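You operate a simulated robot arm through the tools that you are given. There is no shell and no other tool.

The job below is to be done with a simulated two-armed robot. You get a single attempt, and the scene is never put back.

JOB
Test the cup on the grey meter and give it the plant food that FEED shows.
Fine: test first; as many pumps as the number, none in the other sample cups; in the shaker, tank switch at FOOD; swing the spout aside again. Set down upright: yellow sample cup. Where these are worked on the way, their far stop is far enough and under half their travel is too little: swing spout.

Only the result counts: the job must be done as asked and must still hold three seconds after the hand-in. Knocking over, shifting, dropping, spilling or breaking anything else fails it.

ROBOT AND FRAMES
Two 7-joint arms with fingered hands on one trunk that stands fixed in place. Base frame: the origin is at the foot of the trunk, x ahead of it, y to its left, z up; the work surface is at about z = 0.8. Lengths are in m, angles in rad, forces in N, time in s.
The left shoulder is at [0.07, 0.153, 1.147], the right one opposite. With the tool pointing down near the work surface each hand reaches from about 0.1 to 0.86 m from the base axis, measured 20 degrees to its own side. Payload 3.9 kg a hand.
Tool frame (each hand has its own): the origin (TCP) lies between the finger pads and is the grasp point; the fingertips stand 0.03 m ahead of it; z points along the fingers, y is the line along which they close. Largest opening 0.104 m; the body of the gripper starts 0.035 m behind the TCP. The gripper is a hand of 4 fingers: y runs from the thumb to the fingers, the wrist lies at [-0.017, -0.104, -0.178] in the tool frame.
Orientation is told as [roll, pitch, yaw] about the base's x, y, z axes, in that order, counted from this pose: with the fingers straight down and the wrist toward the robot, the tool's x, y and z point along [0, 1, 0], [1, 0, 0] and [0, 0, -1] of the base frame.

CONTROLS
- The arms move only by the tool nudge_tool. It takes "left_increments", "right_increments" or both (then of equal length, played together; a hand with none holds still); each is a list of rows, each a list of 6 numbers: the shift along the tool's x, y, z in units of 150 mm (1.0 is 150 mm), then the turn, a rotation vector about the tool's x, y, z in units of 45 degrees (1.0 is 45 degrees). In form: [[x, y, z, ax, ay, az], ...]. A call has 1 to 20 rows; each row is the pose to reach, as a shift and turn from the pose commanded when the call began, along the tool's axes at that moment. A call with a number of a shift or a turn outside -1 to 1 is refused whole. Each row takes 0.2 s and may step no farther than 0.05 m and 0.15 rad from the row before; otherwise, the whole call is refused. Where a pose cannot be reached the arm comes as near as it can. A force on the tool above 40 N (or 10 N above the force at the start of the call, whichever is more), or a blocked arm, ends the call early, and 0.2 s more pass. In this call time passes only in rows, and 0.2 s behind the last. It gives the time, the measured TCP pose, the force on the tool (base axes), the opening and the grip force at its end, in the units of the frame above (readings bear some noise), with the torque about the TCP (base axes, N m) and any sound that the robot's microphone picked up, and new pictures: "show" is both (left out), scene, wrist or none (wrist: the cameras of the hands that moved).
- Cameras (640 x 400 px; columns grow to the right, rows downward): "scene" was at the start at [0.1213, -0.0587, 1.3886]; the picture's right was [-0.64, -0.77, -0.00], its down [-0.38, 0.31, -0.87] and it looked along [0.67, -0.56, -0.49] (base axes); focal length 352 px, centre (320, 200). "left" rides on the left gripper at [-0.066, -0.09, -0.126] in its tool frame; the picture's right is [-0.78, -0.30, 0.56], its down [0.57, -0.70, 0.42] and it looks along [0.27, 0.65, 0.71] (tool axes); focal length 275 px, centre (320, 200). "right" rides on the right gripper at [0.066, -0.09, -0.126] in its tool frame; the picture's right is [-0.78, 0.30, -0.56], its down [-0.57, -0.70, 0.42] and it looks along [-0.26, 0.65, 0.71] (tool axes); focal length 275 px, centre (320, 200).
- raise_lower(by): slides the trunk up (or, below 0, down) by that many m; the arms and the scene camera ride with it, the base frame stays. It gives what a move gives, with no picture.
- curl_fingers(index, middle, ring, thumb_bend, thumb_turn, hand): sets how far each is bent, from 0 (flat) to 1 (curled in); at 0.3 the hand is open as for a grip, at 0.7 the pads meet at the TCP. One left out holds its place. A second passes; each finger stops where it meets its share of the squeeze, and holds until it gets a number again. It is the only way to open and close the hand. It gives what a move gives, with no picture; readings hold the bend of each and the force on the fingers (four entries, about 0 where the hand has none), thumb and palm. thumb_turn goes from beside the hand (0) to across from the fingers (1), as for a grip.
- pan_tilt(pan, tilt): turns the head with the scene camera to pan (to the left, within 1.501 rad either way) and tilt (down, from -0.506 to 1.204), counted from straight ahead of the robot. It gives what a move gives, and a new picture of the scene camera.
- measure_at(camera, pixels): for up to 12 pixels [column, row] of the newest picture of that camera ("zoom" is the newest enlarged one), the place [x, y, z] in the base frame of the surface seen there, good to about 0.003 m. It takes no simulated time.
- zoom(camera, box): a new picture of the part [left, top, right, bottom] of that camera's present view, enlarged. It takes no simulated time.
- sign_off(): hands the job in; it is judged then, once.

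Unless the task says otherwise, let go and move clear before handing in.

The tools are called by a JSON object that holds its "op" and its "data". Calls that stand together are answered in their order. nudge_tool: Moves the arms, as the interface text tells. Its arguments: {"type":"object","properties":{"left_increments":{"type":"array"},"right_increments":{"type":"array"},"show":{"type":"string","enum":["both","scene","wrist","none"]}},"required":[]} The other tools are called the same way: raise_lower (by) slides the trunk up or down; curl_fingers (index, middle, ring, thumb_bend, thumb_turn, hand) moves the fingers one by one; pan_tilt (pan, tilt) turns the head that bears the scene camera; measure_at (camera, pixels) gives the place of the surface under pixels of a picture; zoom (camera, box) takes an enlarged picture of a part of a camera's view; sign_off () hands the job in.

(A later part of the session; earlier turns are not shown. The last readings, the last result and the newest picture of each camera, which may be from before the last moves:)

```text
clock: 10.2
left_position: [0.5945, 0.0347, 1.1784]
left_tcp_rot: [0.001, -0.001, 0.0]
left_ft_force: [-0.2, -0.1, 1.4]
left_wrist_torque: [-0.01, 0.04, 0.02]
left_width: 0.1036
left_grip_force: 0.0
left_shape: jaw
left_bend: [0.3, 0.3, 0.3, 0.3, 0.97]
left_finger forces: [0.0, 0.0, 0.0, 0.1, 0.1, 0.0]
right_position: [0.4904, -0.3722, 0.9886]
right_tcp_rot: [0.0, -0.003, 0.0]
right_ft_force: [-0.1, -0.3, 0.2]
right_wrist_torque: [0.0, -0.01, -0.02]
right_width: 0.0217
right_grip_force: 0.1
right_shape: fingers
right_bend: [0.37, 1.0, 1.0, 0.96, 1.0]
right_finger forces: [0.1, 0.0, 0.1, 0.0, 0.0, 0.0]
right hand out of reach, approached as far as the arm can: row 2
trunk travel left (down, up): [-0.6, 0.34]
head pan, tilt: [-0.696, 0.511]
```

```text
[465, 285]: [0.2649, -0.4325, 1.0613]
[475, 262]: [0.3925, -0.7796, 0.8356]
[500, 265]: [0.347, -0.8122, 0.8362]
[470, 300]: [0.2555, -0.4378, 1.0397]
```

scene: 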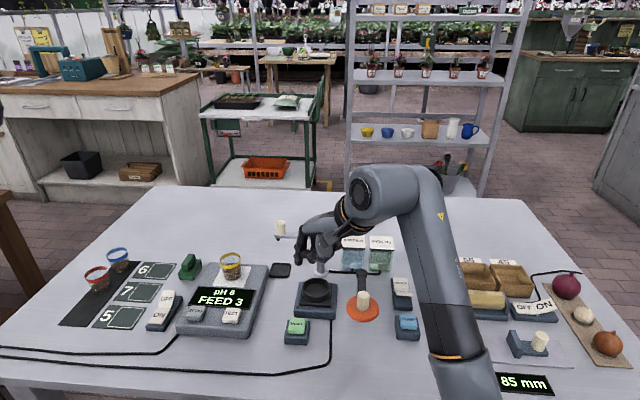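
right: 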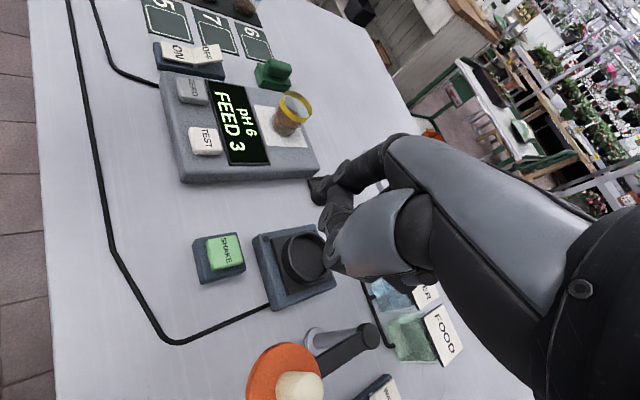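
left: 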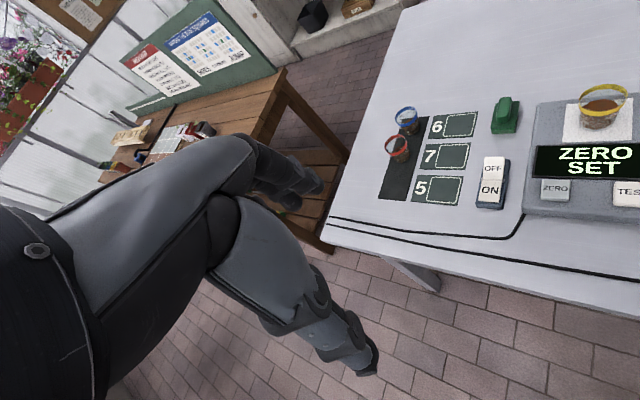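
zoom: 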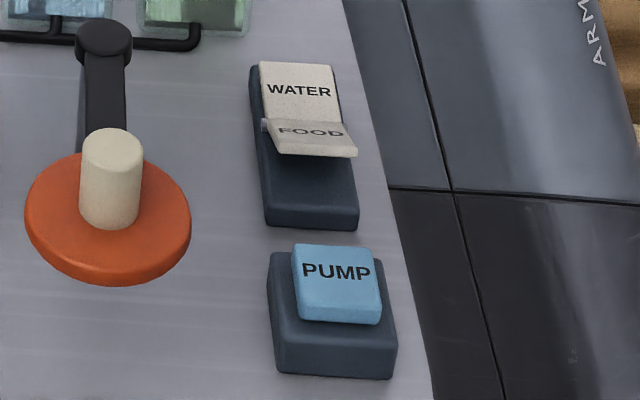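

FOOD half's centre is about (0.438,-0.561,0.839). I'll move over it with a 0.45 rad yaw so the curled fingers stay away from PUMP at (0.383,-0.508).

{"op": "nudge_tool", "data": {"right_increments": [[-0.25, -0.1, 0, 0, 0, 0], [-0.5, -0.2, 0, 0, 0, 0], [-0.8, -0.307, 0, 0, 0, 0]], "show": "none"}}

{"op": "nudge_tool", "data": {"right_increments": [[-0.16, -0.077, 0.06, 0, 0, -0.143], [-0.32, -0.154, 0.12, 0, 0, -0.286], [-0.48, -0.231, 0.18, 0, 0, -0.43], [-0.64, -0.307, 0.24, 0, 0, -0.573]], "show": "both"}}

{"op": "zoom", "data": {"camera": "scene", "box": [345, 220, 475, 350]}}

{"op": "zoom", "data": {"camera": "right", "box": [200, 100, 440, 300]}}

```text
clock: 11.0
left_position: [0.595, 0.0339, 1.1775]
left_tcp_rot: [0.0, 0.001, 0.0]
left_ft_force: [0.1, 0.1, -0.9]
left_wrist_torque: [0.01, -0.01, -0.02]
left_width: 0.1036
left_grip_force: 0.2
left_shape: jaw
left_bend: [0.3, 0.3, 0.3, 0.3, 0.97]
left_finger forces: [0.0, 0.1, 0.0, 0.1, 0.1, 0.1]
right_position: [0.4454, -0.493, 0.9891]
right_tcp_rot: [0.001, 0.0, 0.001]
right_ft_force: [-0.8, -0.7, -0.2]
right_wrist_torque: [0.0, 0.02, -0.01]
right_width: 0.0218
right_grip_force: 0.1
right_shape: fingers
right_bend: [0.37, 1.0, 1.0, 0.96, 1.0]
right_finger forces: [0.0, 0.1, 0.0, 0.1, 0.0, 0.1]
trunk travel left (down, up): [-0.6, 0.34]
head pan, tilt: [-0.696, 0.511]
```

```text
clock: 12.0
left_position: [0.5947, 0.0332, 1.1785]
left_tcp_rot: [0.001, -0.002, -0.001]
left_ft_force: [-0.2, -0.2, -0.6]
left_wrist_torque: [0.01, -0.01, 0.0]
left_width: 0.1037
left_grip_force: 0.1
left_shape: jaw
left_bend: [0.3, 0.3, 0.3, 0.3, 0.97]
left_finger forces: [0.0, 0.1, 0.0, 0.1, 0.1, 0.0]
right_position: [0.3981, -0.5854, 0.9533]
right_tcp_rot: [0.0, -0.002, 0.453]
right_ft_force: [-0.6, -0.7, -0.5]
right_wrist_torque: [0.02, 0.0, 0.01]
right_width: 0.0216
right_grip_force: 0.0
right_shape: fingers
right_bend: [0.37, 1.0, 1.0, 0.96, 1.0]
right_finger forces: [0.0, 0.1, 0.0, 0.0, 0.0, 0.1]
trunk travel left (down, up): [-0.6, 0.34]
head pan, tilt: [-0.696, 0.511]
```

scene: 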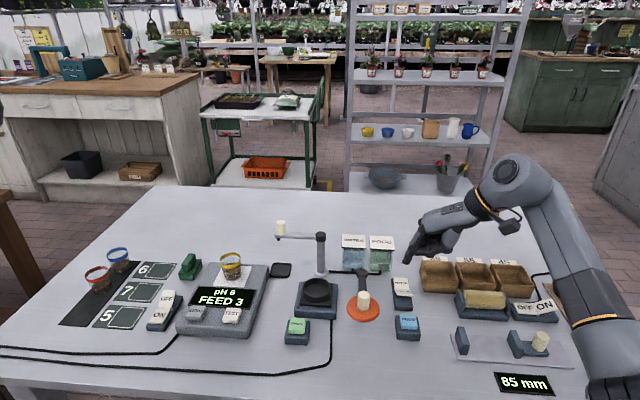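
right: 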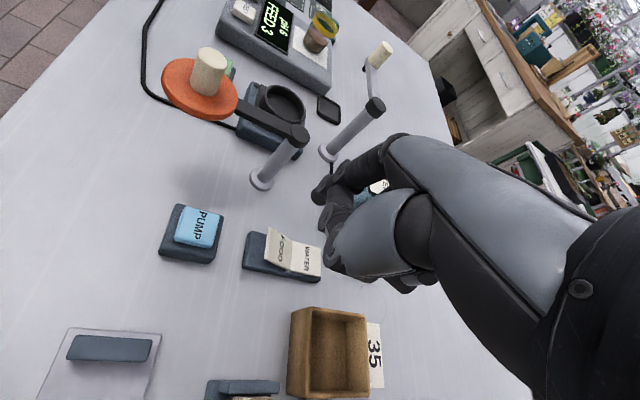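

```text
3.08 times, centred on (410, 285) of scene
```

zoom: 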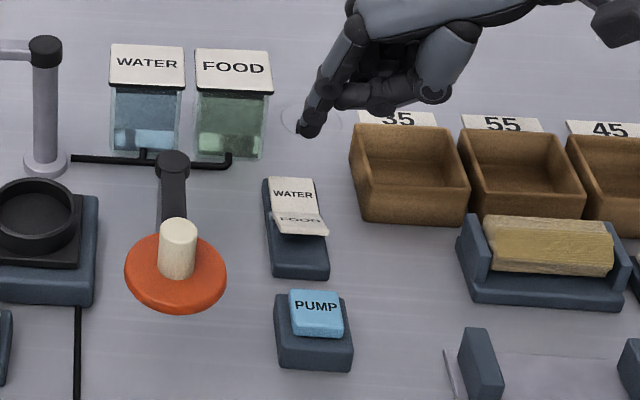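

```text
2.00 times, centred on (320, 200) of right
```

zoom: 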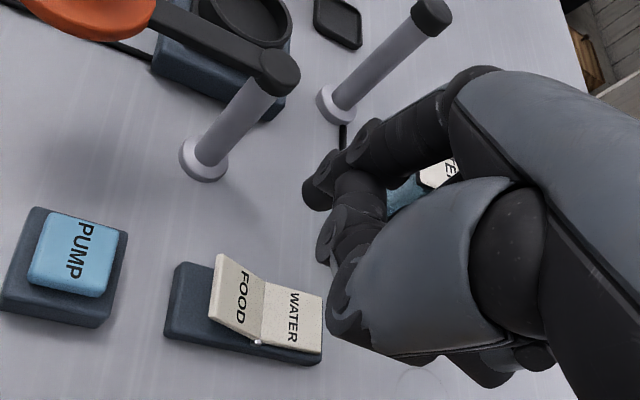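

I'll measure the index tip (right zoom px ~315,195) and the FOOD half to compute the exact approach.

{"op": "measure_at", "data": {"camera": "zoom", "pixels": [[312, 200], [318, 180], [330, 165], [325, 250], [240, 260], [260, 275], [215, 310], [240, 300], [255, 335], [225, 260]]}}

```text
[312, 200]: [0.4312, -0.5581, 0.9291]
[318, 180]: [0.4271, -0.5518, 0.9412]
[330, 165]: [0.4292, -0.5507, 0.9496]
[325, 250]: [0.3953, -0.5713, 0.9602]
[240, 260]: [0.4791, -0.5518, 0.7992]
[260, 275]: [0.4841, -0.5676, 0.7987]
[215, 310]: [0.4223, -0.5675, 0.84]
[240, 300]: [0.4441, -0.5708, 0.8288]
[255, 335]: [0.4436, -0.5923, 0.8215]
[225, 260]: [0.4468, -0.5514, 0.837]
```

The tip is at about (0.437,-0.557,0.923), almost over FOOD. I'll descend about 75 mm with a small sideways correction.

{"op": "nudge_tool", "data": {"right_increments": [[-0.036, -0.018, 0.2, 0, 0, 0], [-0.036, -0.018, 0.4, 0, 0, 0], [-0.036, -0.018, 0.5, 0, 0, 0]], "show": "both"}}

{"op": "zoom", "data": {"camera": "scene", "box": [370, 240, 450, 340]}}

{"op": "zoom", "data": {"camera": "right", "box": [240, 120, 400, 260]}}

```text
clock: 12.8
left_position: [0.5959, 0.0361, 1.1773]
left_tcp_rot: [0.0, 0.0, 0.0]
left_ft_force: [-0.5, 0.0, -0.2]
left_wrist_torque: [0.02, -0.01, 0.0]
left_width: 0.1037
left_grip_force: 0.1
left_shape: jaw
left_bend: [0.3, 0.3, 0.3, 0.3, 0.97]
left_finger forces: [0.0, 0.1, 0.0, 0.0, 0.0, 0.0]
right_position: [0.3988, -0.5922, 0.8758]
right_tcp_rot: [-0.002, 0.001, 0.449]
right_ft_force: [0.2, -0.4, 0.3]
right_wrist_torque: [-0.01, -0.01, 0.0]
right_width: 0.022
right_grip_force: 0.1
right_shape: fingers
right_bend: [0.37, 1.0, 1.0, 0.96, 1.0]
right_finger forces: [0.0, 0.1, 0.1, 0.0, 0.1, 0.0]
trunk travel left (down, up): [-0.6, 0.34]
head pan, tilt: [-0.696, 0.511]
```

scene: 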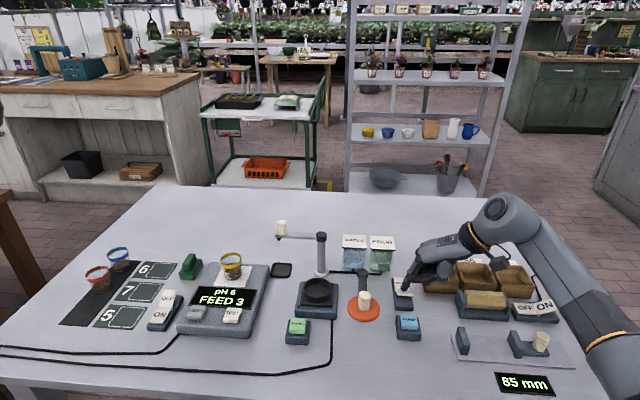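
right: 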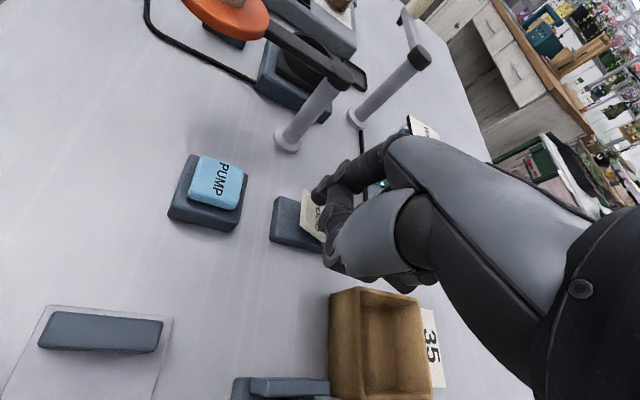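

```text
4.00 times, centred on (410, 290) of scene
```

zoom: 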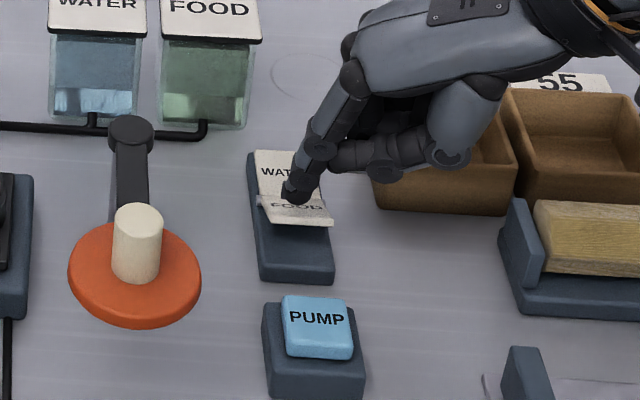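

```text
2.86 times, centred on (320, 190) of right
```

zoom: 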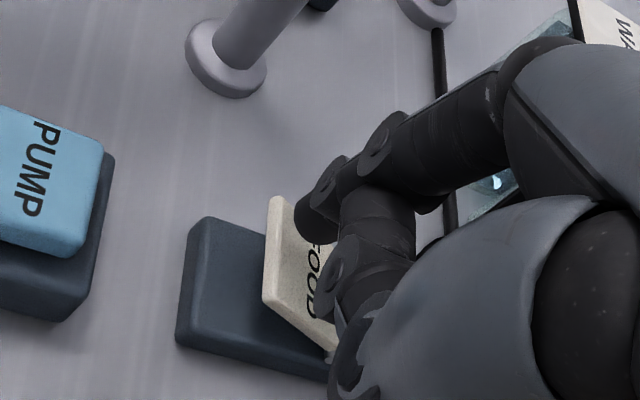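

The fingertip is close above the FOOD half (scene zoom px 295,195). I'll measure tip vs. FOOD edges and the nearby bin before pressing.

{"op": "measure_at", "data": {"camera": "zoom", "pixels": [[300, 220], [310, 200], [275, 205], [268, 300], [285, 260], [325, 340], [345, 265]]}}

{"op": "measure_at", "data": {"camera": "scene", "pixels": [[383, 288], [384, 286], [430, 290], [427, 291], [455, 292], [402, 292], [408, 293], [412, 295]]}}

```text
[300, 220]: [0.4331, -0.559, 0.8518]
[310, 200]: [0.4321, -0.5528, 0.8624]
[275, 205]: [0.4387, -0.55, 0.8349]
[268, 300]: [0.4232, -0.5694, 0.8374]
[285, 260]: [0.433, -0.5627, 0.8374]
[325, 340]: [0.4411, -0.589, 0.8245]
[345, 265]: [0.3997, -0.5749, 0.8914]
```

```text
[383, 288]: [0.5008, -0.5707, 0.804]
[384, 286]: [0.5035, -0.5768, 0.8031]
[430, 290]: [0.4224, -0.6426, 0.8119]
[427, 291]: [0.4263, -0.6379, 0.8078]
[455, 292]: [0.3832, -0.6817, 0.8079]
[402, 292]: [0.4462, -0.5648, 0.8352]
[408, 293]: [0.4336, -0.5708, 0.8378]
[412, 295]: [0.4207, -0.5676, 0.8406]
```

The tip is over the FOOD half, about 10 mm above. Pressing down in small steps.

{"op": "nudge_tool", "data": {"right_increments": [[0, 0, 0.06, 0, 0, 0], [0, 0, 0.11, 0, 0, 0], [0, 0, 0.16, 0, 0, 0], [0, 0, 0.2, 0, 0, 0]], "show": "both"}}

{"op": "zoom", "data": {"camera": "scene", "box": [370, 240, 450, 340]}}

{"op": "zoom", "data": {"camera": "right", "box": [240, 120, 400, 260]}}

```text
clock: 13.8
left_position: [0.5937, 0.0374, 1.1777]
left_tcp_rot: [-0.001, -0.001, -0.003]
left_ft_force: [0.8, -0.5, -0.1]
left_wrist_torque: [-0.01, -0.04, 0.03]
left_width: 0.1034
left_grip_force: 0.1
left_shape: jaw
left_bend: [0.3, 0.3, 0.3, 0.3, 0.97]
left_finger forces: [0.1, 0.1, 0.1, 0.0, 0.1, 0.0]
right_position: [0.3974, -0.5909, 0.851]
right_tcp_rot: [-0.002, -0.003, 0.451]
right_ft_force: [0.0, -1.7, 4.8]
right_wrist_torque: [0.09, -0.25, -0.11]
right_width: 0.0217
right_grip_force: 2.6
right_shape: fingers
right_bend: [0.37, 1.0, 1.0, 0.96, 1.0]
right_finger forces: [4.8, 0.1, 0.1, 0.1, 0.0, 0.0]
trunk travel left (down, up): [-0.6, 0.34]
head pan, tilt: [-0.696, 0.511]
```

scene: 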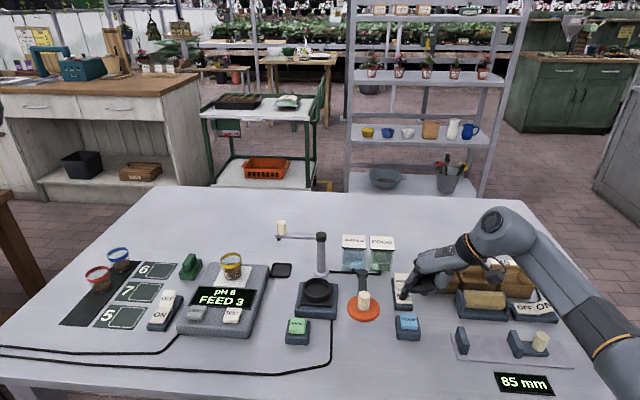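
right: 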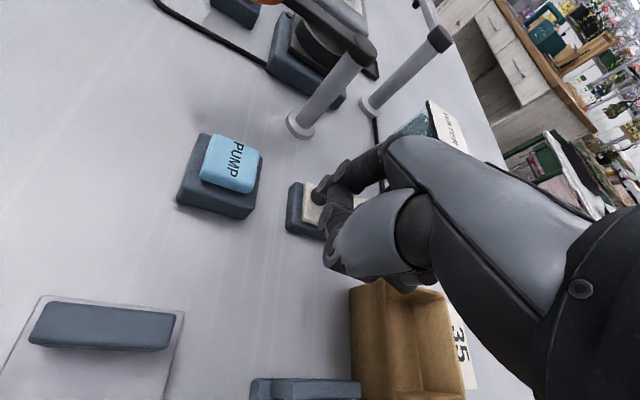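

```text
4.00 times, centred on (410, 290) of scene
```

zoom: 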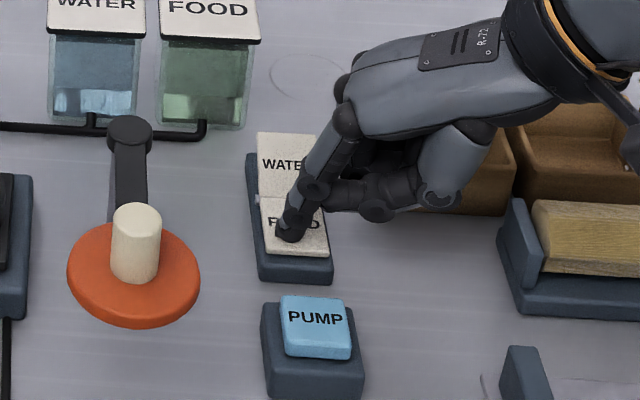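

```text
2.86 times, centred on (320, 190) of right
```

zoom: 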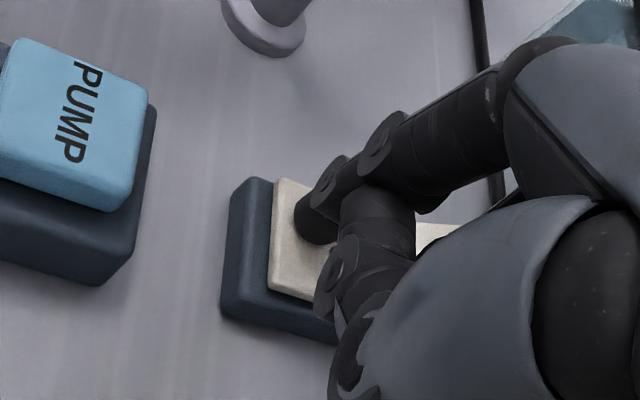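

The rocker has tipped (FOOD flat, WATER raised) with 4.8 N on the finger. I'll press a few more millimetres to make sure it latches, then lift straight up.

{"op": "nudge_tool", "data": {"right_increments": [[0, 0, 0.025, 0, 0, 0], [0, 0, 0.045, 0, 0, 0]], "show": "none"}}

{"op": "nudge_tool", "data": {"right_increments": [[0, 0, -0.1, 0, 0, 0], [0, 0, -0.4, 0, 0, 0], [0, 0, -0.7, 0, 0, 0], [0, 0, -0.95, 0, 0, 0]], "show": "both"}}

{"op": "zoom", "data": {"camera": "scene", "box": [370, 240, 450, 340]}}

```text
clock: 14.4
left_position: [0.5918, 0.0381, 1.1791]
left_tcp_rot: [-0.003, -0.004, 0.001]
left_ft_force: [-0.3, 0.7, -0.1]
left_wrist_torque: [-0.04, 0.03, -0.02]
left_width: 0.1035
left_grip_force: 0.0
left_shape: jaw
left_bend: [0.3, 0.3, 0.3, 0.3, 0.97]
left_finger forces: [0.0, 0.0, 0.0, 0.1, 0.0, 0.0]
right_position: [0.3963, -0.5915, 0.8494]
right_tcp_rot: [-0.008, -0.008, 0.448]
right_ft_force: [-2.4, -10.9, 29.2]
right_wrist_torque: [0.82, -1.23, -0.33]
right_width: 0.0223
right_grip_force: 14.7
right_shape: fingers
right_bend: [0.36, 1.0, 1.0, 0.96, 1.0]
right_finger forces: [29.7, 0.0, 0.0, 0.0, 0.0, 0.1]
trunk travel left (down, up): [-0.6, 0.34]
head pan, tilt: [-0.696, 0.511]
```

```text
clock: 15.4
left_position: [0.5949, 0.0361, 1.1768]
left_tcp_rot: [0.001, -0.001, 0.002]
left_ft_force: [-0.4, 0.0, -0.4]
left_wrist_torque: [-0.01, 0.02, -0.02]
left_width: 0.1035
left_grip_force: 0.0
left_shape: jaw
left_bend: [0.3, 0.3, 0.3, 0.3, 0.97]
left_finger forces: [0.0, 0.0, 0.0, 0.1, 0.1, 0.0]
right_position: [0.3992, -0.596, 0.9852]
right_tcp_rot: [0.0, 0.002, 0.45]
right_ft_force: [0.0, -0.7, 0.1]
right_wrist_torque: [-0.01, -0.02, 0.03]
right_width: 0.0219
right_grip_force: 0.1
right_shape: fingers
right_bend: [0.36, 1.0, 1.0, 0.96, 1.0]
right_finger forces: [0.0, 0.0, 0.0, 0.0, 0.0, 0.0]
trunk travel left (down, up): [-0.6, 0.34]
head pan, tilt: [-0.696, 0.511]
```

scene: 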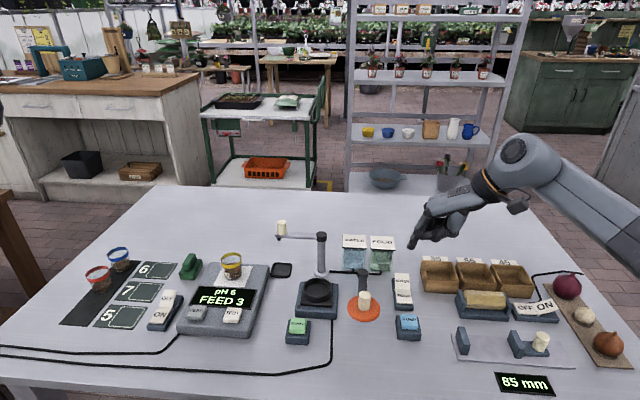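
right: 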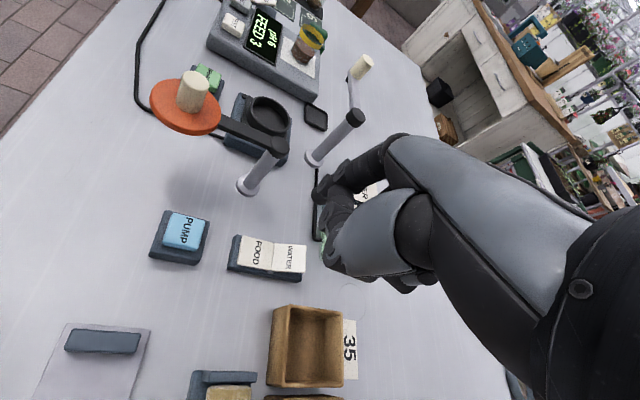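

```text
4.00 times, centred on (410, 290) of scene
```

zoom: 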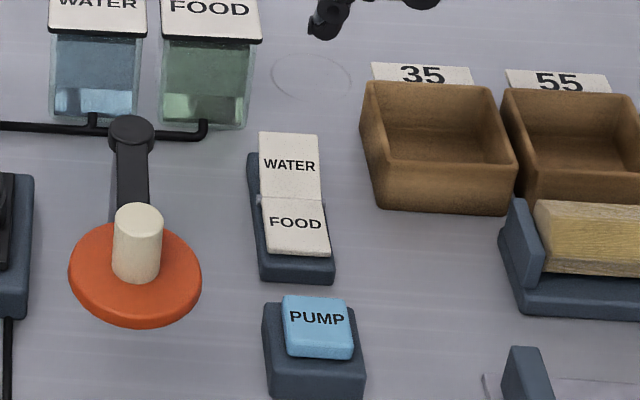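

The tank switch now shows FOOD pressed and WATER raised. Next is the cup: I'll open the hand for a grip and measure the pad, display edge and neighbours of the cup.

{"op": "curl_fingers", "data": {"hand": "right", "index": 0.3, "middle": 0.3, "ring": 0.3, "thumb_bend": 0.3, "thumb_turn": 1.0}}

{"op": "zoom", "data": {"camera": "scene", "box": [180, 240, 280, 320]}}

{"op": "measure_at", "data": {"camera": "zoom", "pixels": [[280, 190], [405, 120], [390, 175], [430, 190], [230, 190], [340, 215], [130, 110], [190, 100], [310, 125], [335, 170], [350, 155], [330, 70]]}}

```text
clock: 16.4
left_position: [0.5957, 0.0359, 1.1769]
left_tcp_rot: [-0.002, -0.001, -0.002]
left_ft_force: [0.3, -0.3, 0.4]
left_wrist_torque: [0.02, -0.02, 0.0]
left_width: 0.1038
left_grip_force: 0.1
left_shape: jaw
left_bend: [0.3, 0.3, 0.3, 0.3, 0.97]
left_finger forces: [0.0, 0.0, 0.0, 0.1, 0.0, 0.0]
right_position: [0.3988, -0.5949, 0.9864]
right_tcp_rot: [-0.001, 0.002, 0.45]
right_ft_force: [-0.8, 0.4, 0.4]
right_wrist_torque: [-0.01, 0.03, 0.02]
right_width: 0.104
right_grip_force: 0.1
right_shape: fingers
right_bend: [0.3, 0.3, 0.3, 0.3, 0.97]
right_finger forces: [0.0, 0.1, 0.0, 0.0, 0.0, 0.1]
trunk travel left (down, up): [-0.6, 0.34]
head pan, tilt: [-0.696, 0.511]
```

```text
5.00 times, centred on (230, 280) of scene
```

zoom: 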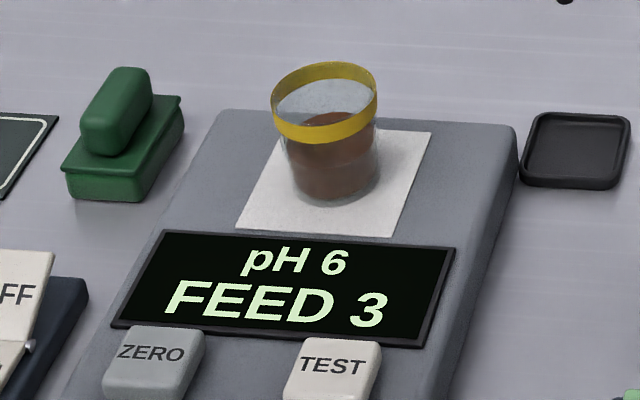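

```text
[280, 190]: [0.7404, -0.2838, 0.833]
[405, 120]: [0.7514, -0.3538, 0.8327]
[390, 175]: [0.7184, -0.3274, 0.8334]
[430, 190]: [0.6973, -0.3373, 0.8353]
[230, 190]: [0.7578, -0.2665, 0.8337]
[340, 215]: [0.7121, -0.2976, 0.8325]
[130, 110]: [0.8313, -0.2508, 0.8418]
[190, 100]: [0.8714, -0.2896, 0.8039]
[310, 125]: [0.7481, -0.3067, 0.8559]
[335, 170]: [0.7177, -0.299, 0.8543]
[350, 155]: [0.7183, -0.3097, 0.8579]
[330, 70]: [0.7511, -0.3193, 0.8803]
```

The meter top is at z≈0.834 and the cup rim at ≈0.882, centred near (0.732,-0.306). I'll carry the open hand up and over toward the cup.

{"op": "nudge_tool", "data": {"right_increments": [[0.05, 0.2, -0.1, 0, 0, 0], [0.12, 0.46, -0.2, 0, 0, 0.03], [0.19, 0.73, -0.28, 0, 0, 0.06], [0.27, 1.0, -0.3, 0, 0, 0.064]], "show": "none"}}

{"op": "nudge_tool", "data": {"right_increments": [[0.05, 0.25, 0, 0, 0, 0], [0.1, 0.5, 0, 0, 0, 0.03], [0.15, 0.75, 0, 0, 0, 0.06], [0.2, 0.95, 0, 0, 0, 0.064]], "show": "both"}}

```text
clock: 17.4
left_position: [0.597, 0.038, 1.1752]
left_tcp_rot: [-0.002, 0.001, 0.002]
left_ft_force: [-0.2, 0.5, 0.3]
left_wrist_torque: [-0.01, 0.02, 0.0]
left_width: 0.1038
left_grip_force: 0.1
left_shape: jaw
left_bend: [0.3, 0.3, 0.3, 0.3, 0.97]
left_finger forces: [0.1, 0.0, 0.1, 0.0, 0.1, 0.1]
right_position: [0.5152, -0.4877, 1.0287]
right_tcp_rot: [-0.003, 0.001, 0.4]
right_ft_force: [0.0, 1.3, 0.3]
right_wrist_torque: [-0.02, 0.01, 0.0]
right_width: 0.1045
right_grip_force: 0.0
right_shape: fingers
right_bend: [0.3, 0.3, 0.3, 0.3, 0.97]
right_finger forces: [0.0, 0.0, 0.0, 0.0, 0.0, 0.1]
trunk travel left (down, up): [-0.6, 0.34]
head pan, tilt: [-0.696, 0.511]
```

```text
clock: 18.4
left_position: [0.597, 0.0376, 1.176]
left_tcp_rot: [0.001, 0.001, 0.002]
left_ft_force: [0.1, 1.3, 0.0]
left_wrist_torque: [0.02, 0.01, 0.0]
left_width: 0.1037
left_grip_force: 0.2
left_shape: jaw
left_bend: [0.3, 0.3, 0.3, 0.3, 0.97]
left_finger forces: [0.1, 0.1, 0.1, 0.0, 0.1, 0.1]
right_position: [0.6352, -0.4074, 1.0294]
right_tcp_rot: [0.0, 0.002, 0.348]
right_ft_force: [-0.7, 0.2, 0.3]
right_wrist_torque: [0.03, 0.01, 0.01]
right_width: 0.1044
right_grip_force: 0.0
right_shape: fingers
right_bend: [0.3, 0.3, 0.3, 0.3, 0.97]
right_finger forces: [0.1, 0.0, 0.0, 0.1, 0.1, 0.0]
trunk travel left (down, up): [-0.6, 0.34]
head pan, tilt: [-0.696, 0.511]
```

scene: 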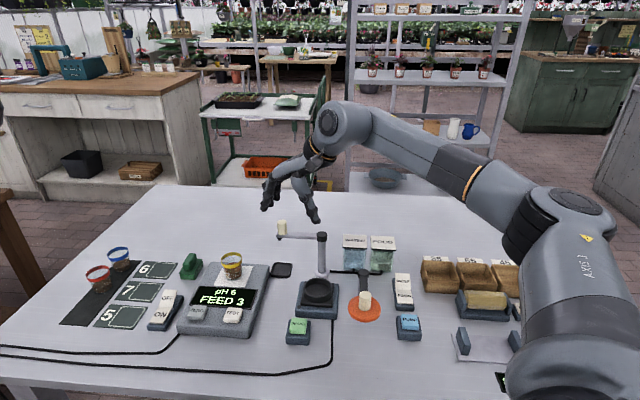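
right: 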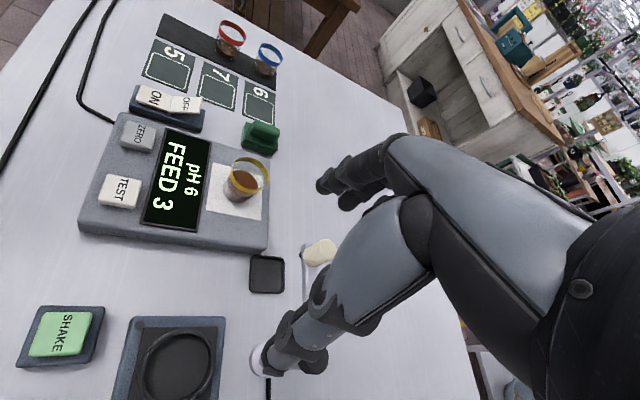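

The hand is near (0.635,-0.407,1.029). I'll move above the cup, then lower partway and verify alignment.

{"op": "nudge_tool", "data": {"right_increments": [[0.1, 0.23, 0, 0, 0, 0], [0.2, 0.46, 0, 0, 0, 0], [0.31, 0.68, 0.05, 0, 0, 0], [0.413, 0.837, 0.2, 0, 0, 0], [0.413, 0.837, 0.35, 0, 0, 0]], "show": "both"}}

{"op": "zoom", "data": {"camera": "right", "box": [160, 80, 440, 400]}}

{"op": "zoom", "data": {"camera": "scene", "box": [180, 190, 320, 310]}}

```text
clock: 19.6
left_position: [0.595, 0.0357, 1.1785]
left_tcp_rot: [-0.001, 0.0, 0.0]
left_ft_force: [0.0, -0.8, -0.3]
left_wrist_torque: [0.06, 0.02, 0.0]
left_width: 0.1037
left_grip_force: 0.0
left_shape: jaw
left_bend: [0.3, 0.3, 0.3, 0.3, 0.97]
left_finger forces: [0.1, 0.0, 0.0, 0.0, 0.0, 0.1]
right_position: [0.7328, -0.3063, 0.9778]
right_tcp_rot: [0.001, 0.0, 0.348]
right_ft_force: [-0.3, 0.0, 0.7]
right_wrist_torque: [0.02, 0.01, 0.03]
right_width: 0.1045
right_grip_force: 0.1
right_shape: fingers
right_bend: [0.3, 0.3, 0.3, 0.3, 0.97]
right_finger forces: [0.1, 0.1, 0.0, 0.1, 0.0, 0.0]
trunk travel left (down, up): [-0.6, 0.34]
head pan, tilt: [-0.696, 0.511]
```

scene: 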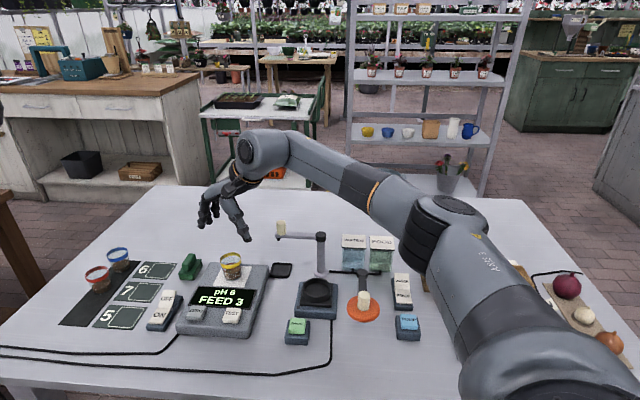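
right: 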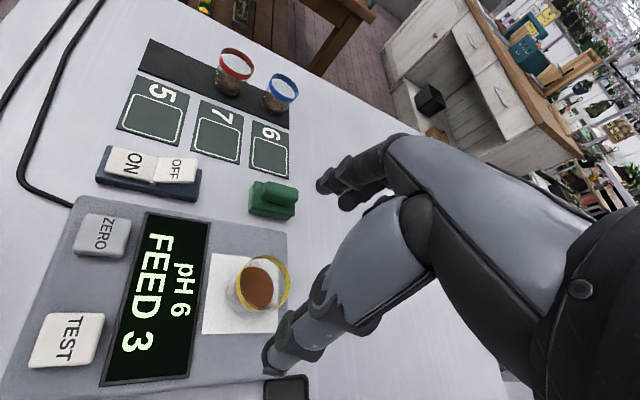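

```text
1.25 times, centred on (300, 240) of right
```

zoom: 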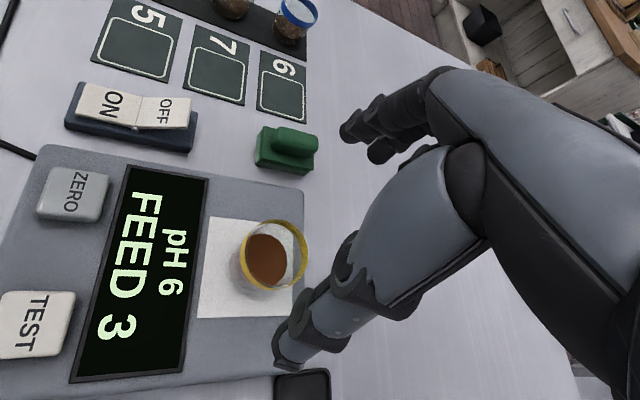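

```text
3.33 times, centred on (250, 250) of scene
```

zoom: 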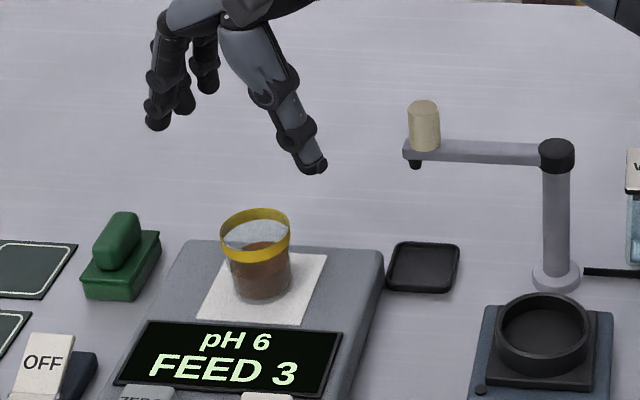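

Now I'll measure the cup's rim and the hand's fingertips in this view to confirm centring.

{"op": "measure_at", "data": {"camera": "zoom", "pixels": [[224, 240], [289, 238], [258, 260], [255, 211], [312, 166], [322, 160], [158, 122], [185, 105], [207, 85], [260, 290]]}}

{"op": "measure_at", "data": {"camera": "right", "pixels": [[240, 300], [264, 256], [288, 285], [270, 312], [268, 360], [265, 350]]}}

```text
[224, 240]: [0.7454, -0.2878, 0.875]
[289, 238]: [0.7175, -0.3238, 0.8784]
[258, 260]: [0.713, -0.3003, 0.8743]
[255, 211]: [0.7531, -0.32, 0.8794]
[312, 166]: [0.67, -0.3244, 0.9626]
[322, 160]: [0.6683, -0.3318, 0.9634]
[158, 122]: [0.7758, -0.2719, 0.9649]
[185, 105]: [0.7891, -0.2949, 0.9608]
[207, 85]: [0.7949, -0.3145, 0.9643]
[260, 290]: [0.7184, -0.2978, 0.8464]
```

```text
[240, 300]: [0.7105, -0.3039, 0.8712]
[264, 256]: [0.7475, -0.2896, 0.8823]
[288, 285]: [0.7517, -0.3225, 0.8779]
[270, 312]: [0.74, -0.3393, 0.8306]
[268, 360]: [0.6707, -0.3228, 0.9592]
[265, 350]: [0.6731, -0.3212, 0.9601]
```

The cup centre (≈0.732,-0.307) lies within a couple of mm of the TCP. I'll lower to TCP z≈0.885 with a tiny shift so index and middle straddle the cup evenly.

{"op": "nudge_tool", "data": {"right_increments": [[-0.02, 0, 0.2, 0, 0, 0], [-0.02, 0, 0.4, 0, 0, 0], [-0.02, 0, 0.55, 0, 0, 0], [-0.02, 0, 0.62, 0, 0, 0]], "show": "both"}}

{"op": "zoom", "data": {"camera": "right", "box": [200, 120, 440, 400]}}

{"op": "zoom", "data": {"camera": "scene", "box": [180, 220, 300, 310]}}

```text
clock: 20.6
left_position: [0.5973, 0.037, 1.1757]
left_tcp_rot: [0.001, 0.0, 0.001]
left_ft_force: [-0.1, 0.0, 0.3]
left_wrist_torque: [-0.04, 0.02, 0.01]
left_width: 0.1038
left_grip_force: 0.0
left_shape: jaw
left_bend: [0.3, 0.3, 0.3, 0.3, 0.97]
left_finger forces: [0.1, 0.0, 0.1, 0.0, 0.0, 0.0]
right_position: [0.7313, -0.3105, 0.8828]
right_tcp_rot: [0.0, 0.0, 0.351]
right_ft_force: [-0.7, 1.0, -0.2]
right_wrist_torque: [0.02, -0.02, 0.02]
right_width: 0.1044
right_grip_force: 0.0
right_shape: fingers
right_bend: [0.3, 0.3, 0.3, 0.3, 0.97]
right_finger forces: [0.0, 0.0, 0.1, 0.0, 0.0, 0.1]
trunk travel left (down, up): [-0.6, 0.34]
head pan, tilt: [-0.696, 0.511]
```

scene: 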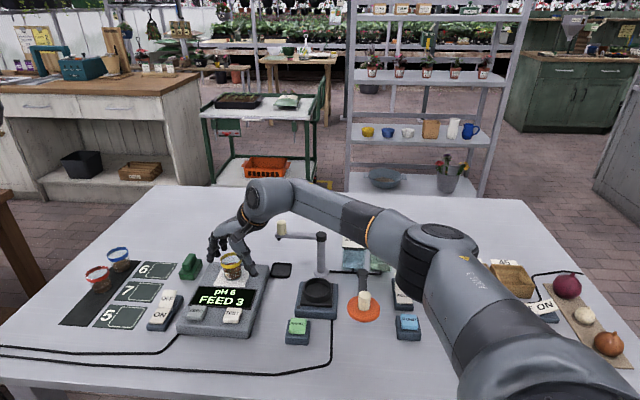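
right: 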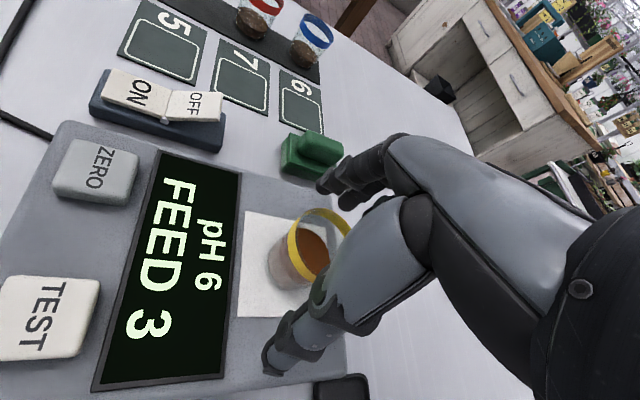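

```text
1.43 times, centred on (320, 260) of right
```

zoom: 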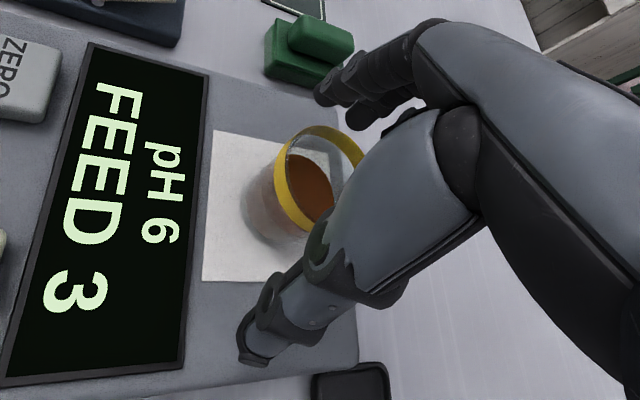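

```text
4.44 times, centred on (240, 265) of scene
```

zoom: 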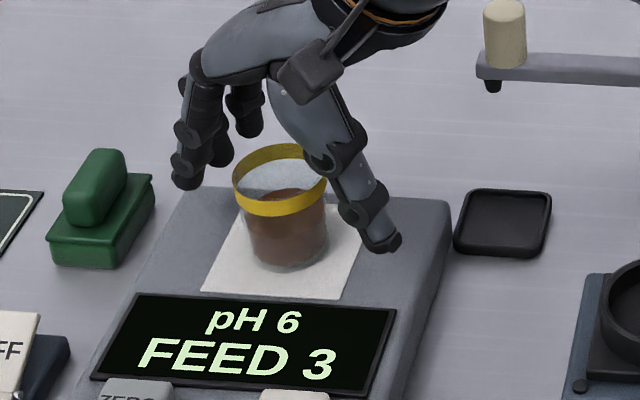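

The cup sits between thumb and fingers (scene zoom px 280,200). I'll close index, middle and thumb partway evenly, leaving the ring finger open since it would miss the cup.

{"op": "curl_fingers", "data": {"hand": "right", "index": 0.47, "middle": 0.47, "ring": 0.3, "thumb_bend": 0.47}}

{"op": "zoom", "data": {"camera": "scene", "box": [180, 220, 300, 310]}}

{"op": "zoom", "data": {"camera": "right", "box": [240, 140, 400, 400]}}

```text
clock: 21.6
left_position: [0.596, 0.0358, 1.1762]
left_tcp_rot: [0.0, 0.0, 0.001]
left_ft_force: [0.6, 0.1, 0.4]
left_wrist_torque: [-0.01, 0.03, 0.02]
left_width: 0.1036
left_grip_force: 0.2
left_shape: jaw
left_bend: [0.3, 0.3, 0.3, 0.3, 0.97]
left_finger forces: [0.1, 0.1, 0.0, 0.0, 0.0, 0.0]
right_position: [0.7315, -0.3094, 0.8828]
right_tcp_rot: [-0.001, -0.001, 0.349]
right_ft_force: [-0.4, 0.8, -0.6]
right_wrist_torque: [-0.02, 0.01, 0.01]
right_width: 0.062
right_grip_force: 0.1
right_shape: fingers
right_bend: [0.47, 0.47, 0.3, 0.47, 0.99]
right_finger forces: [0.0, 0.1, 0.0, 0.0, 0.1, 0.0]
trunk travel left (down, up): [-0.6, 0.34]
head pan, tilt: [-0.696, 0.511]
```

```text
4.44 times, centred on (240, 265) of scene
```

zoom: 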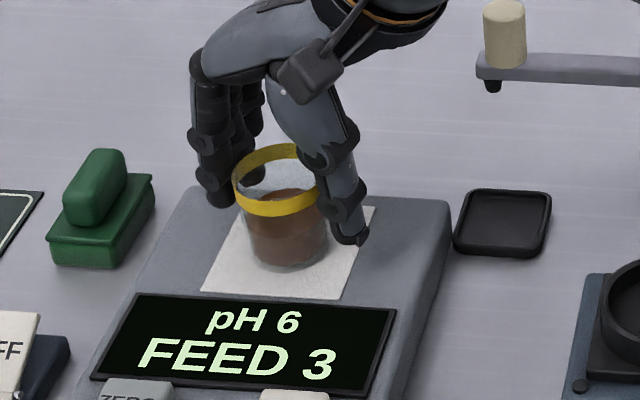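

```text
1.54 times, centred on (320, 270) of right
```

zoom: 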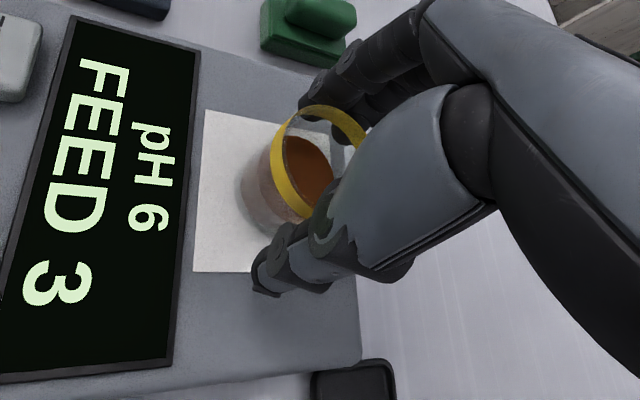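

Width 0.062 and no contact yet. Closing further in small steps.

{"op": "curl_fingers", "data": {"hand": "right", "index": 0.52, "middle": 0.52, "thumb_bend": 0.52}}

{"op": "zoom", "data": {"camera": "scene", "box": [180, 220, 300, 310]}}

```text
clock: 22.6
left_position: [0.5947, 0.036, 1.1771]
left_tcp_rot: [-0.002, 0.001, 0.001]
left_ft_force: [-0.1, 0.8, 0.2]
left_wrist_torque: [0.01, 0.0, 0.02]
left_width: 0.1038
left_grip_force: 0.1
left_shape: jaw
left_bend: [0.3, 0.3, 0.3, 0.3, 0.97]
left_finger forces: [0.0, 0.1, 0.0, 0.0, 0.0, 0.0]
right_position: [0.7319, -0.3102, 0.8829]
right_tcp_rot: [0.0, 0.001, 0.349]
right_ft_force: [0.1, 0.2, 0.1]
right_wrist_torque: [0.0, 0.01, 0.03]
right_width: 0.0488
right_grip_force: 0.0
right_shape: fingers
right_bend: [0.52, 0.52, 0.3, 0.52, 1.0]
right_finger forces: [0.1, 0.1, 0.0, 0.0, 0.0, 0.0]
trunk travel left (down, up): [-0.6, 0.34]
head pan, tilt: [-0.696, 0.511]
```

```text
4.44 times, centred on (240, 265) of scene
```

zoom: 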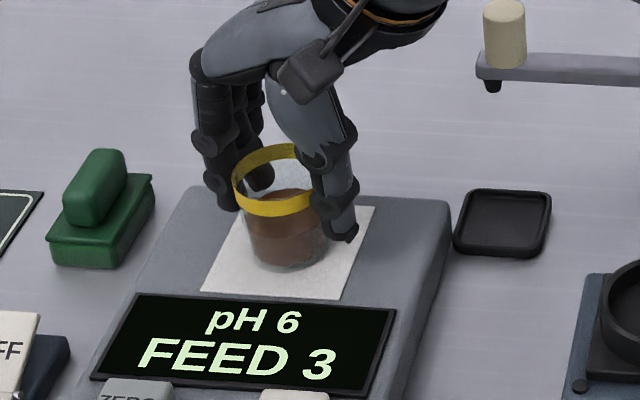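

Nearly touching (width 0.049). I'll close to 0.56 and check for contact forces.

{"op": "curl_fingers", "data": {"hand": "right", "index": 0.56, "middle": 0.56, "thumb_bend": 0.56}}

{"op": "zoom", "data": {"camera": "scene", "box": [180, 220, 300, 310]}}

{"op": "zoom", "data": {"camera": "right", "box": [240, 140, 400, 400]}}

```text
clock: 23.6
left_position: [0.5953, 0.0361, 1.1776]
left_tcp_rot: [0.0, 0.0, 0.001]
left_ft_force: [-0.5, 0.1, 0.6]
left_wrist_torque: [0.0, -0.04, 0.02]
left_width: 0.1035
left_grip_force: 0.0
left_shape: jaw
left_bend: [0.3, 0.3, 0.3, 0.3, 0.97]
left_finger forces: [0.1, 0.0, 0.1, 0.1, 0.0, 0.1]
right_position: [0.731, -0.3095, 0.8833]
right_tcp_rot: [0.0, -0.001, 0.349]
right_ft_force: [0.4, 0.0, 0.0]
right_wrist_torque: [0.04, -0.04, 0.02]
right_width: 0.0417
right_grip_force: 1.4
right_shape: fingers
right_bend: [0.54, 0.56, 0.3, 0.55, 1.0]
right_finger forces: [1.1, 0.2, 0.1, 0.1, 1.3, 0.0]
trunk travel left (down, up): [-0.6, 0.34]
head pan, tilt: [-0.696, 0.511]
```

```text
4.44 times, centred on (240, 265) of scene
```

zoom: 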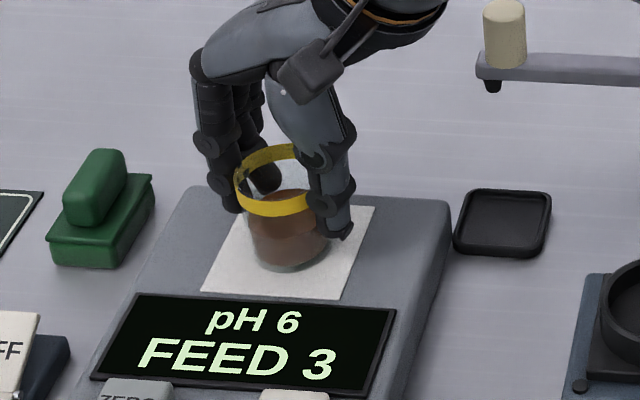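

```text
1.54 times, centred on (320, 270) of right
```

zoom: 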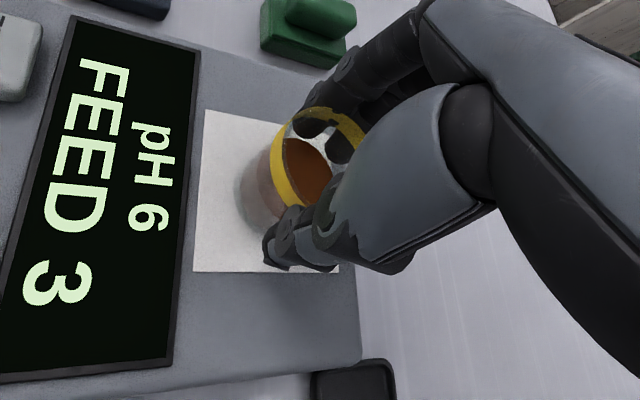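

Contact made (index 1.1 N, thumb 1.3 N). I'll squeeze a bit more so the middle finger also takes load.

{"op": "curl_fingers", "data": {"hand": "right", "index": 0.58, "middle": 0.6, "thumb_bend": 0.59}}

{"op": "zoom", "data": {"camera": "scene", "box": [180, 220, 300, 310]}}

```text
clock: 24.6
left_position: [0.595, 0.0362, 1.1767]
left_tcp_rot: [0.0, 0.0, 0.0]
left_ft_force: [0.1, -0.6, 0.6]
left_wrist_torque: [0.0, -0.02, -0.01]
left_width: 0.1037
left_grip_force: 0.2
left_shape: jaw
left_bend: [0.3, 0.3, 0.3, 0.3, 0.97]
left_finger forces: [0.0, 0.0, 0.0, 0.0, 0.1, 0.1]
right_position: [0.7319, -0.3086, 0.8827]
right_tcp_rot: [-0.001, 0.001, 0.349]
right_ft_force: [0.1, 0.3, -0.1]
right_wrist_torque: [0.0, -0.02, 0.02]
right_width: 0.041
right_grip_force: 3.4
right_shape: fingers
right_bend: [0.55, 0.57, 0.3, 0.56, 1.0]
right_finger forces: [1.7, 2.4, 0.0, 0.1, 3.8, 0.0]
trunk travel left (down, up): [-0.6, 0.34]
head pan, tilt: [-0.696, 0.511]
```

```text
4.44 times, centred on (240, 265) of scene
```

zoom: 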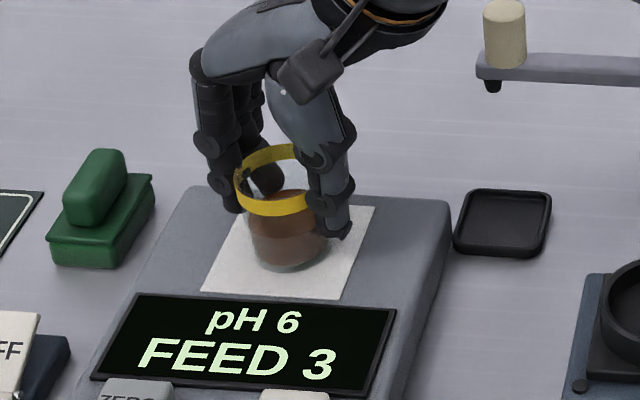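

A balanced three-point grip (1.7/2.4/3.8 N). I'll firm it a little more, then lift a few millimetres to test the hold.

{"op": "curl_fingers", "data": {"hand": "right", "index": 0.62, "middle": 0.63, "thumb_bend": 0.63}}

{"op": "nudge_tool", "data": {"right_increments": [[0, 0, -0.04, 0, 0, 0], [0, 0, -0.1, 0, 0, 0], [0, 0, -0.2, 0, 0, 0]], "show": "both"}}

{"op": "zoom", "data": {"camera": "scene", "box": [180, 210, 300, 300]}}

{"op": "zoom", "data": {"camera": "right", "box": [240, 140, 400, 400]}}

```text
clock: 25.6
left_position: [0.596, 0.0357, 1.1775]
left_tcp_rot: [0.0, 0.001, 0.0]
left_ft_force: [-1.0, 0.7, 0.1]
left_wrist_torque: [0.01, -0.02, 0.05]
left_width: 0.1038
left_grip_force: 0.1
left_shape: jaw
left_bend: [0.3, 0.3, 0.3, 0.3, 0.97]
left_finger forces: [0.0, 0.1, 0.0, 0.1, 0.1, 0.1]
right_position: [0.7321, -0.3108, 0.8838]
right_tcp_rot: [0.0, 0.0, 0.348]
right_ft_force: [0.1, 0.7, -0.1]
right_wrist_torque: [0.02, -0.01, 0.01]
right_width: 0.0394
right_grip_force: 8.9
right_shape: fingers
right_bend: [0.56, 0.59, 0.3, 0.56, 1.0]
right_finger forces: [4.6, 4.3, 0.0, 0.0, 8.2, 0.1]
trunk travel left (down, up): [-0.6, 0.34]
head pan, tilt: [-0.696, 0.511]
```

```text
clock: 26.4
left_position: [0.5946, 0.0355, 1.1786]
left_tcp_rot: [0.001, 0.001, -0.001]
left_ft_force: [-0.1, -0.4, -0.4]
left_wrist_torque: [-0.01, 0.03, 0.02]
left_width: 0.1038
left_grip_force: 0.1
left_shape: jaw
left_bend: [0.3, 0.3, 0.3, 0.3, 0.97]
left_finger forces: [0.0, 0.1, 0.0, 0.1, 0.0, 0.1]
right_position: [0.7331, -0.3098, 0.9134]
right_tcp_rot: [0.0, 0.0, 0.35]
right_ft_force: [-0.4, -0.3, -1.3]
right_wrist_torque: [0.01, 0.03, 0.0]
right_width: 0.04
right_grip_force: 8.3
right_shape: fingers
right_bend: [0.56, 0.59, 0.3, 0.56, 1.0]
right_finger forces: [4.6, 4.1, 0.1, 0.0, 8.3, 0.0]
trunk travel left (down, up): [-0.6, 0.34]
head pan, tilt: [-0.696, 0.511]
```

scene: 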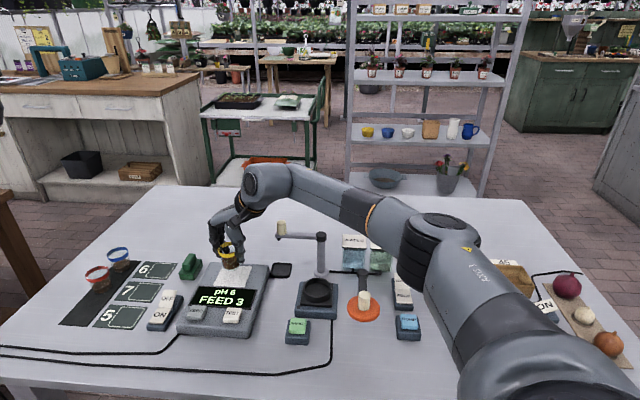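
right: 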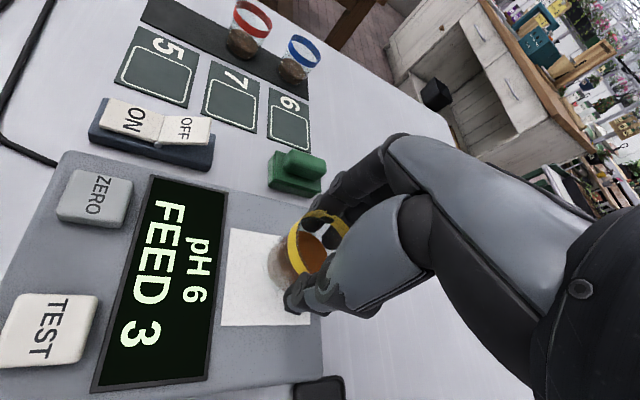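

```text
4.44 times, centred on (240, 255) of scene
```

zoom: 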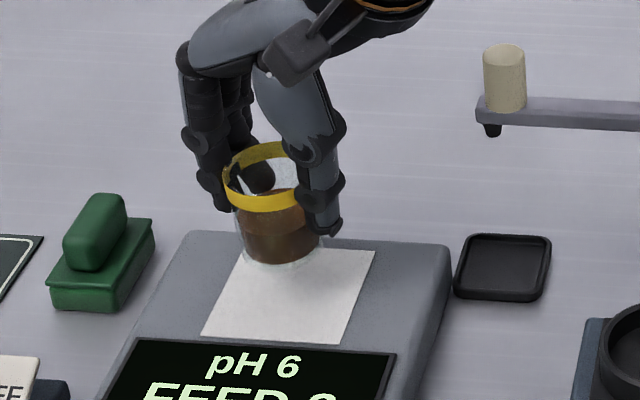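

```text
1.54 times, centred on (320, 270) of right
```

zoom: 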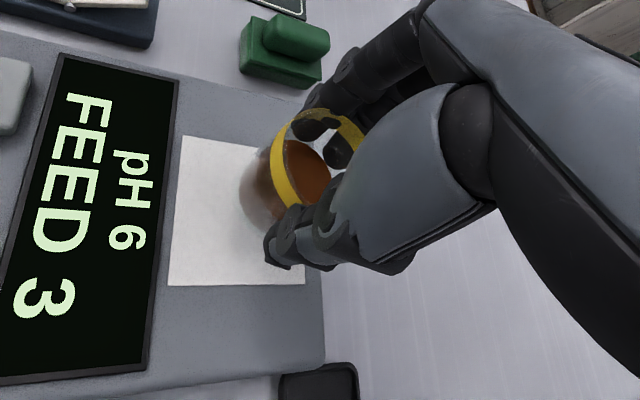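

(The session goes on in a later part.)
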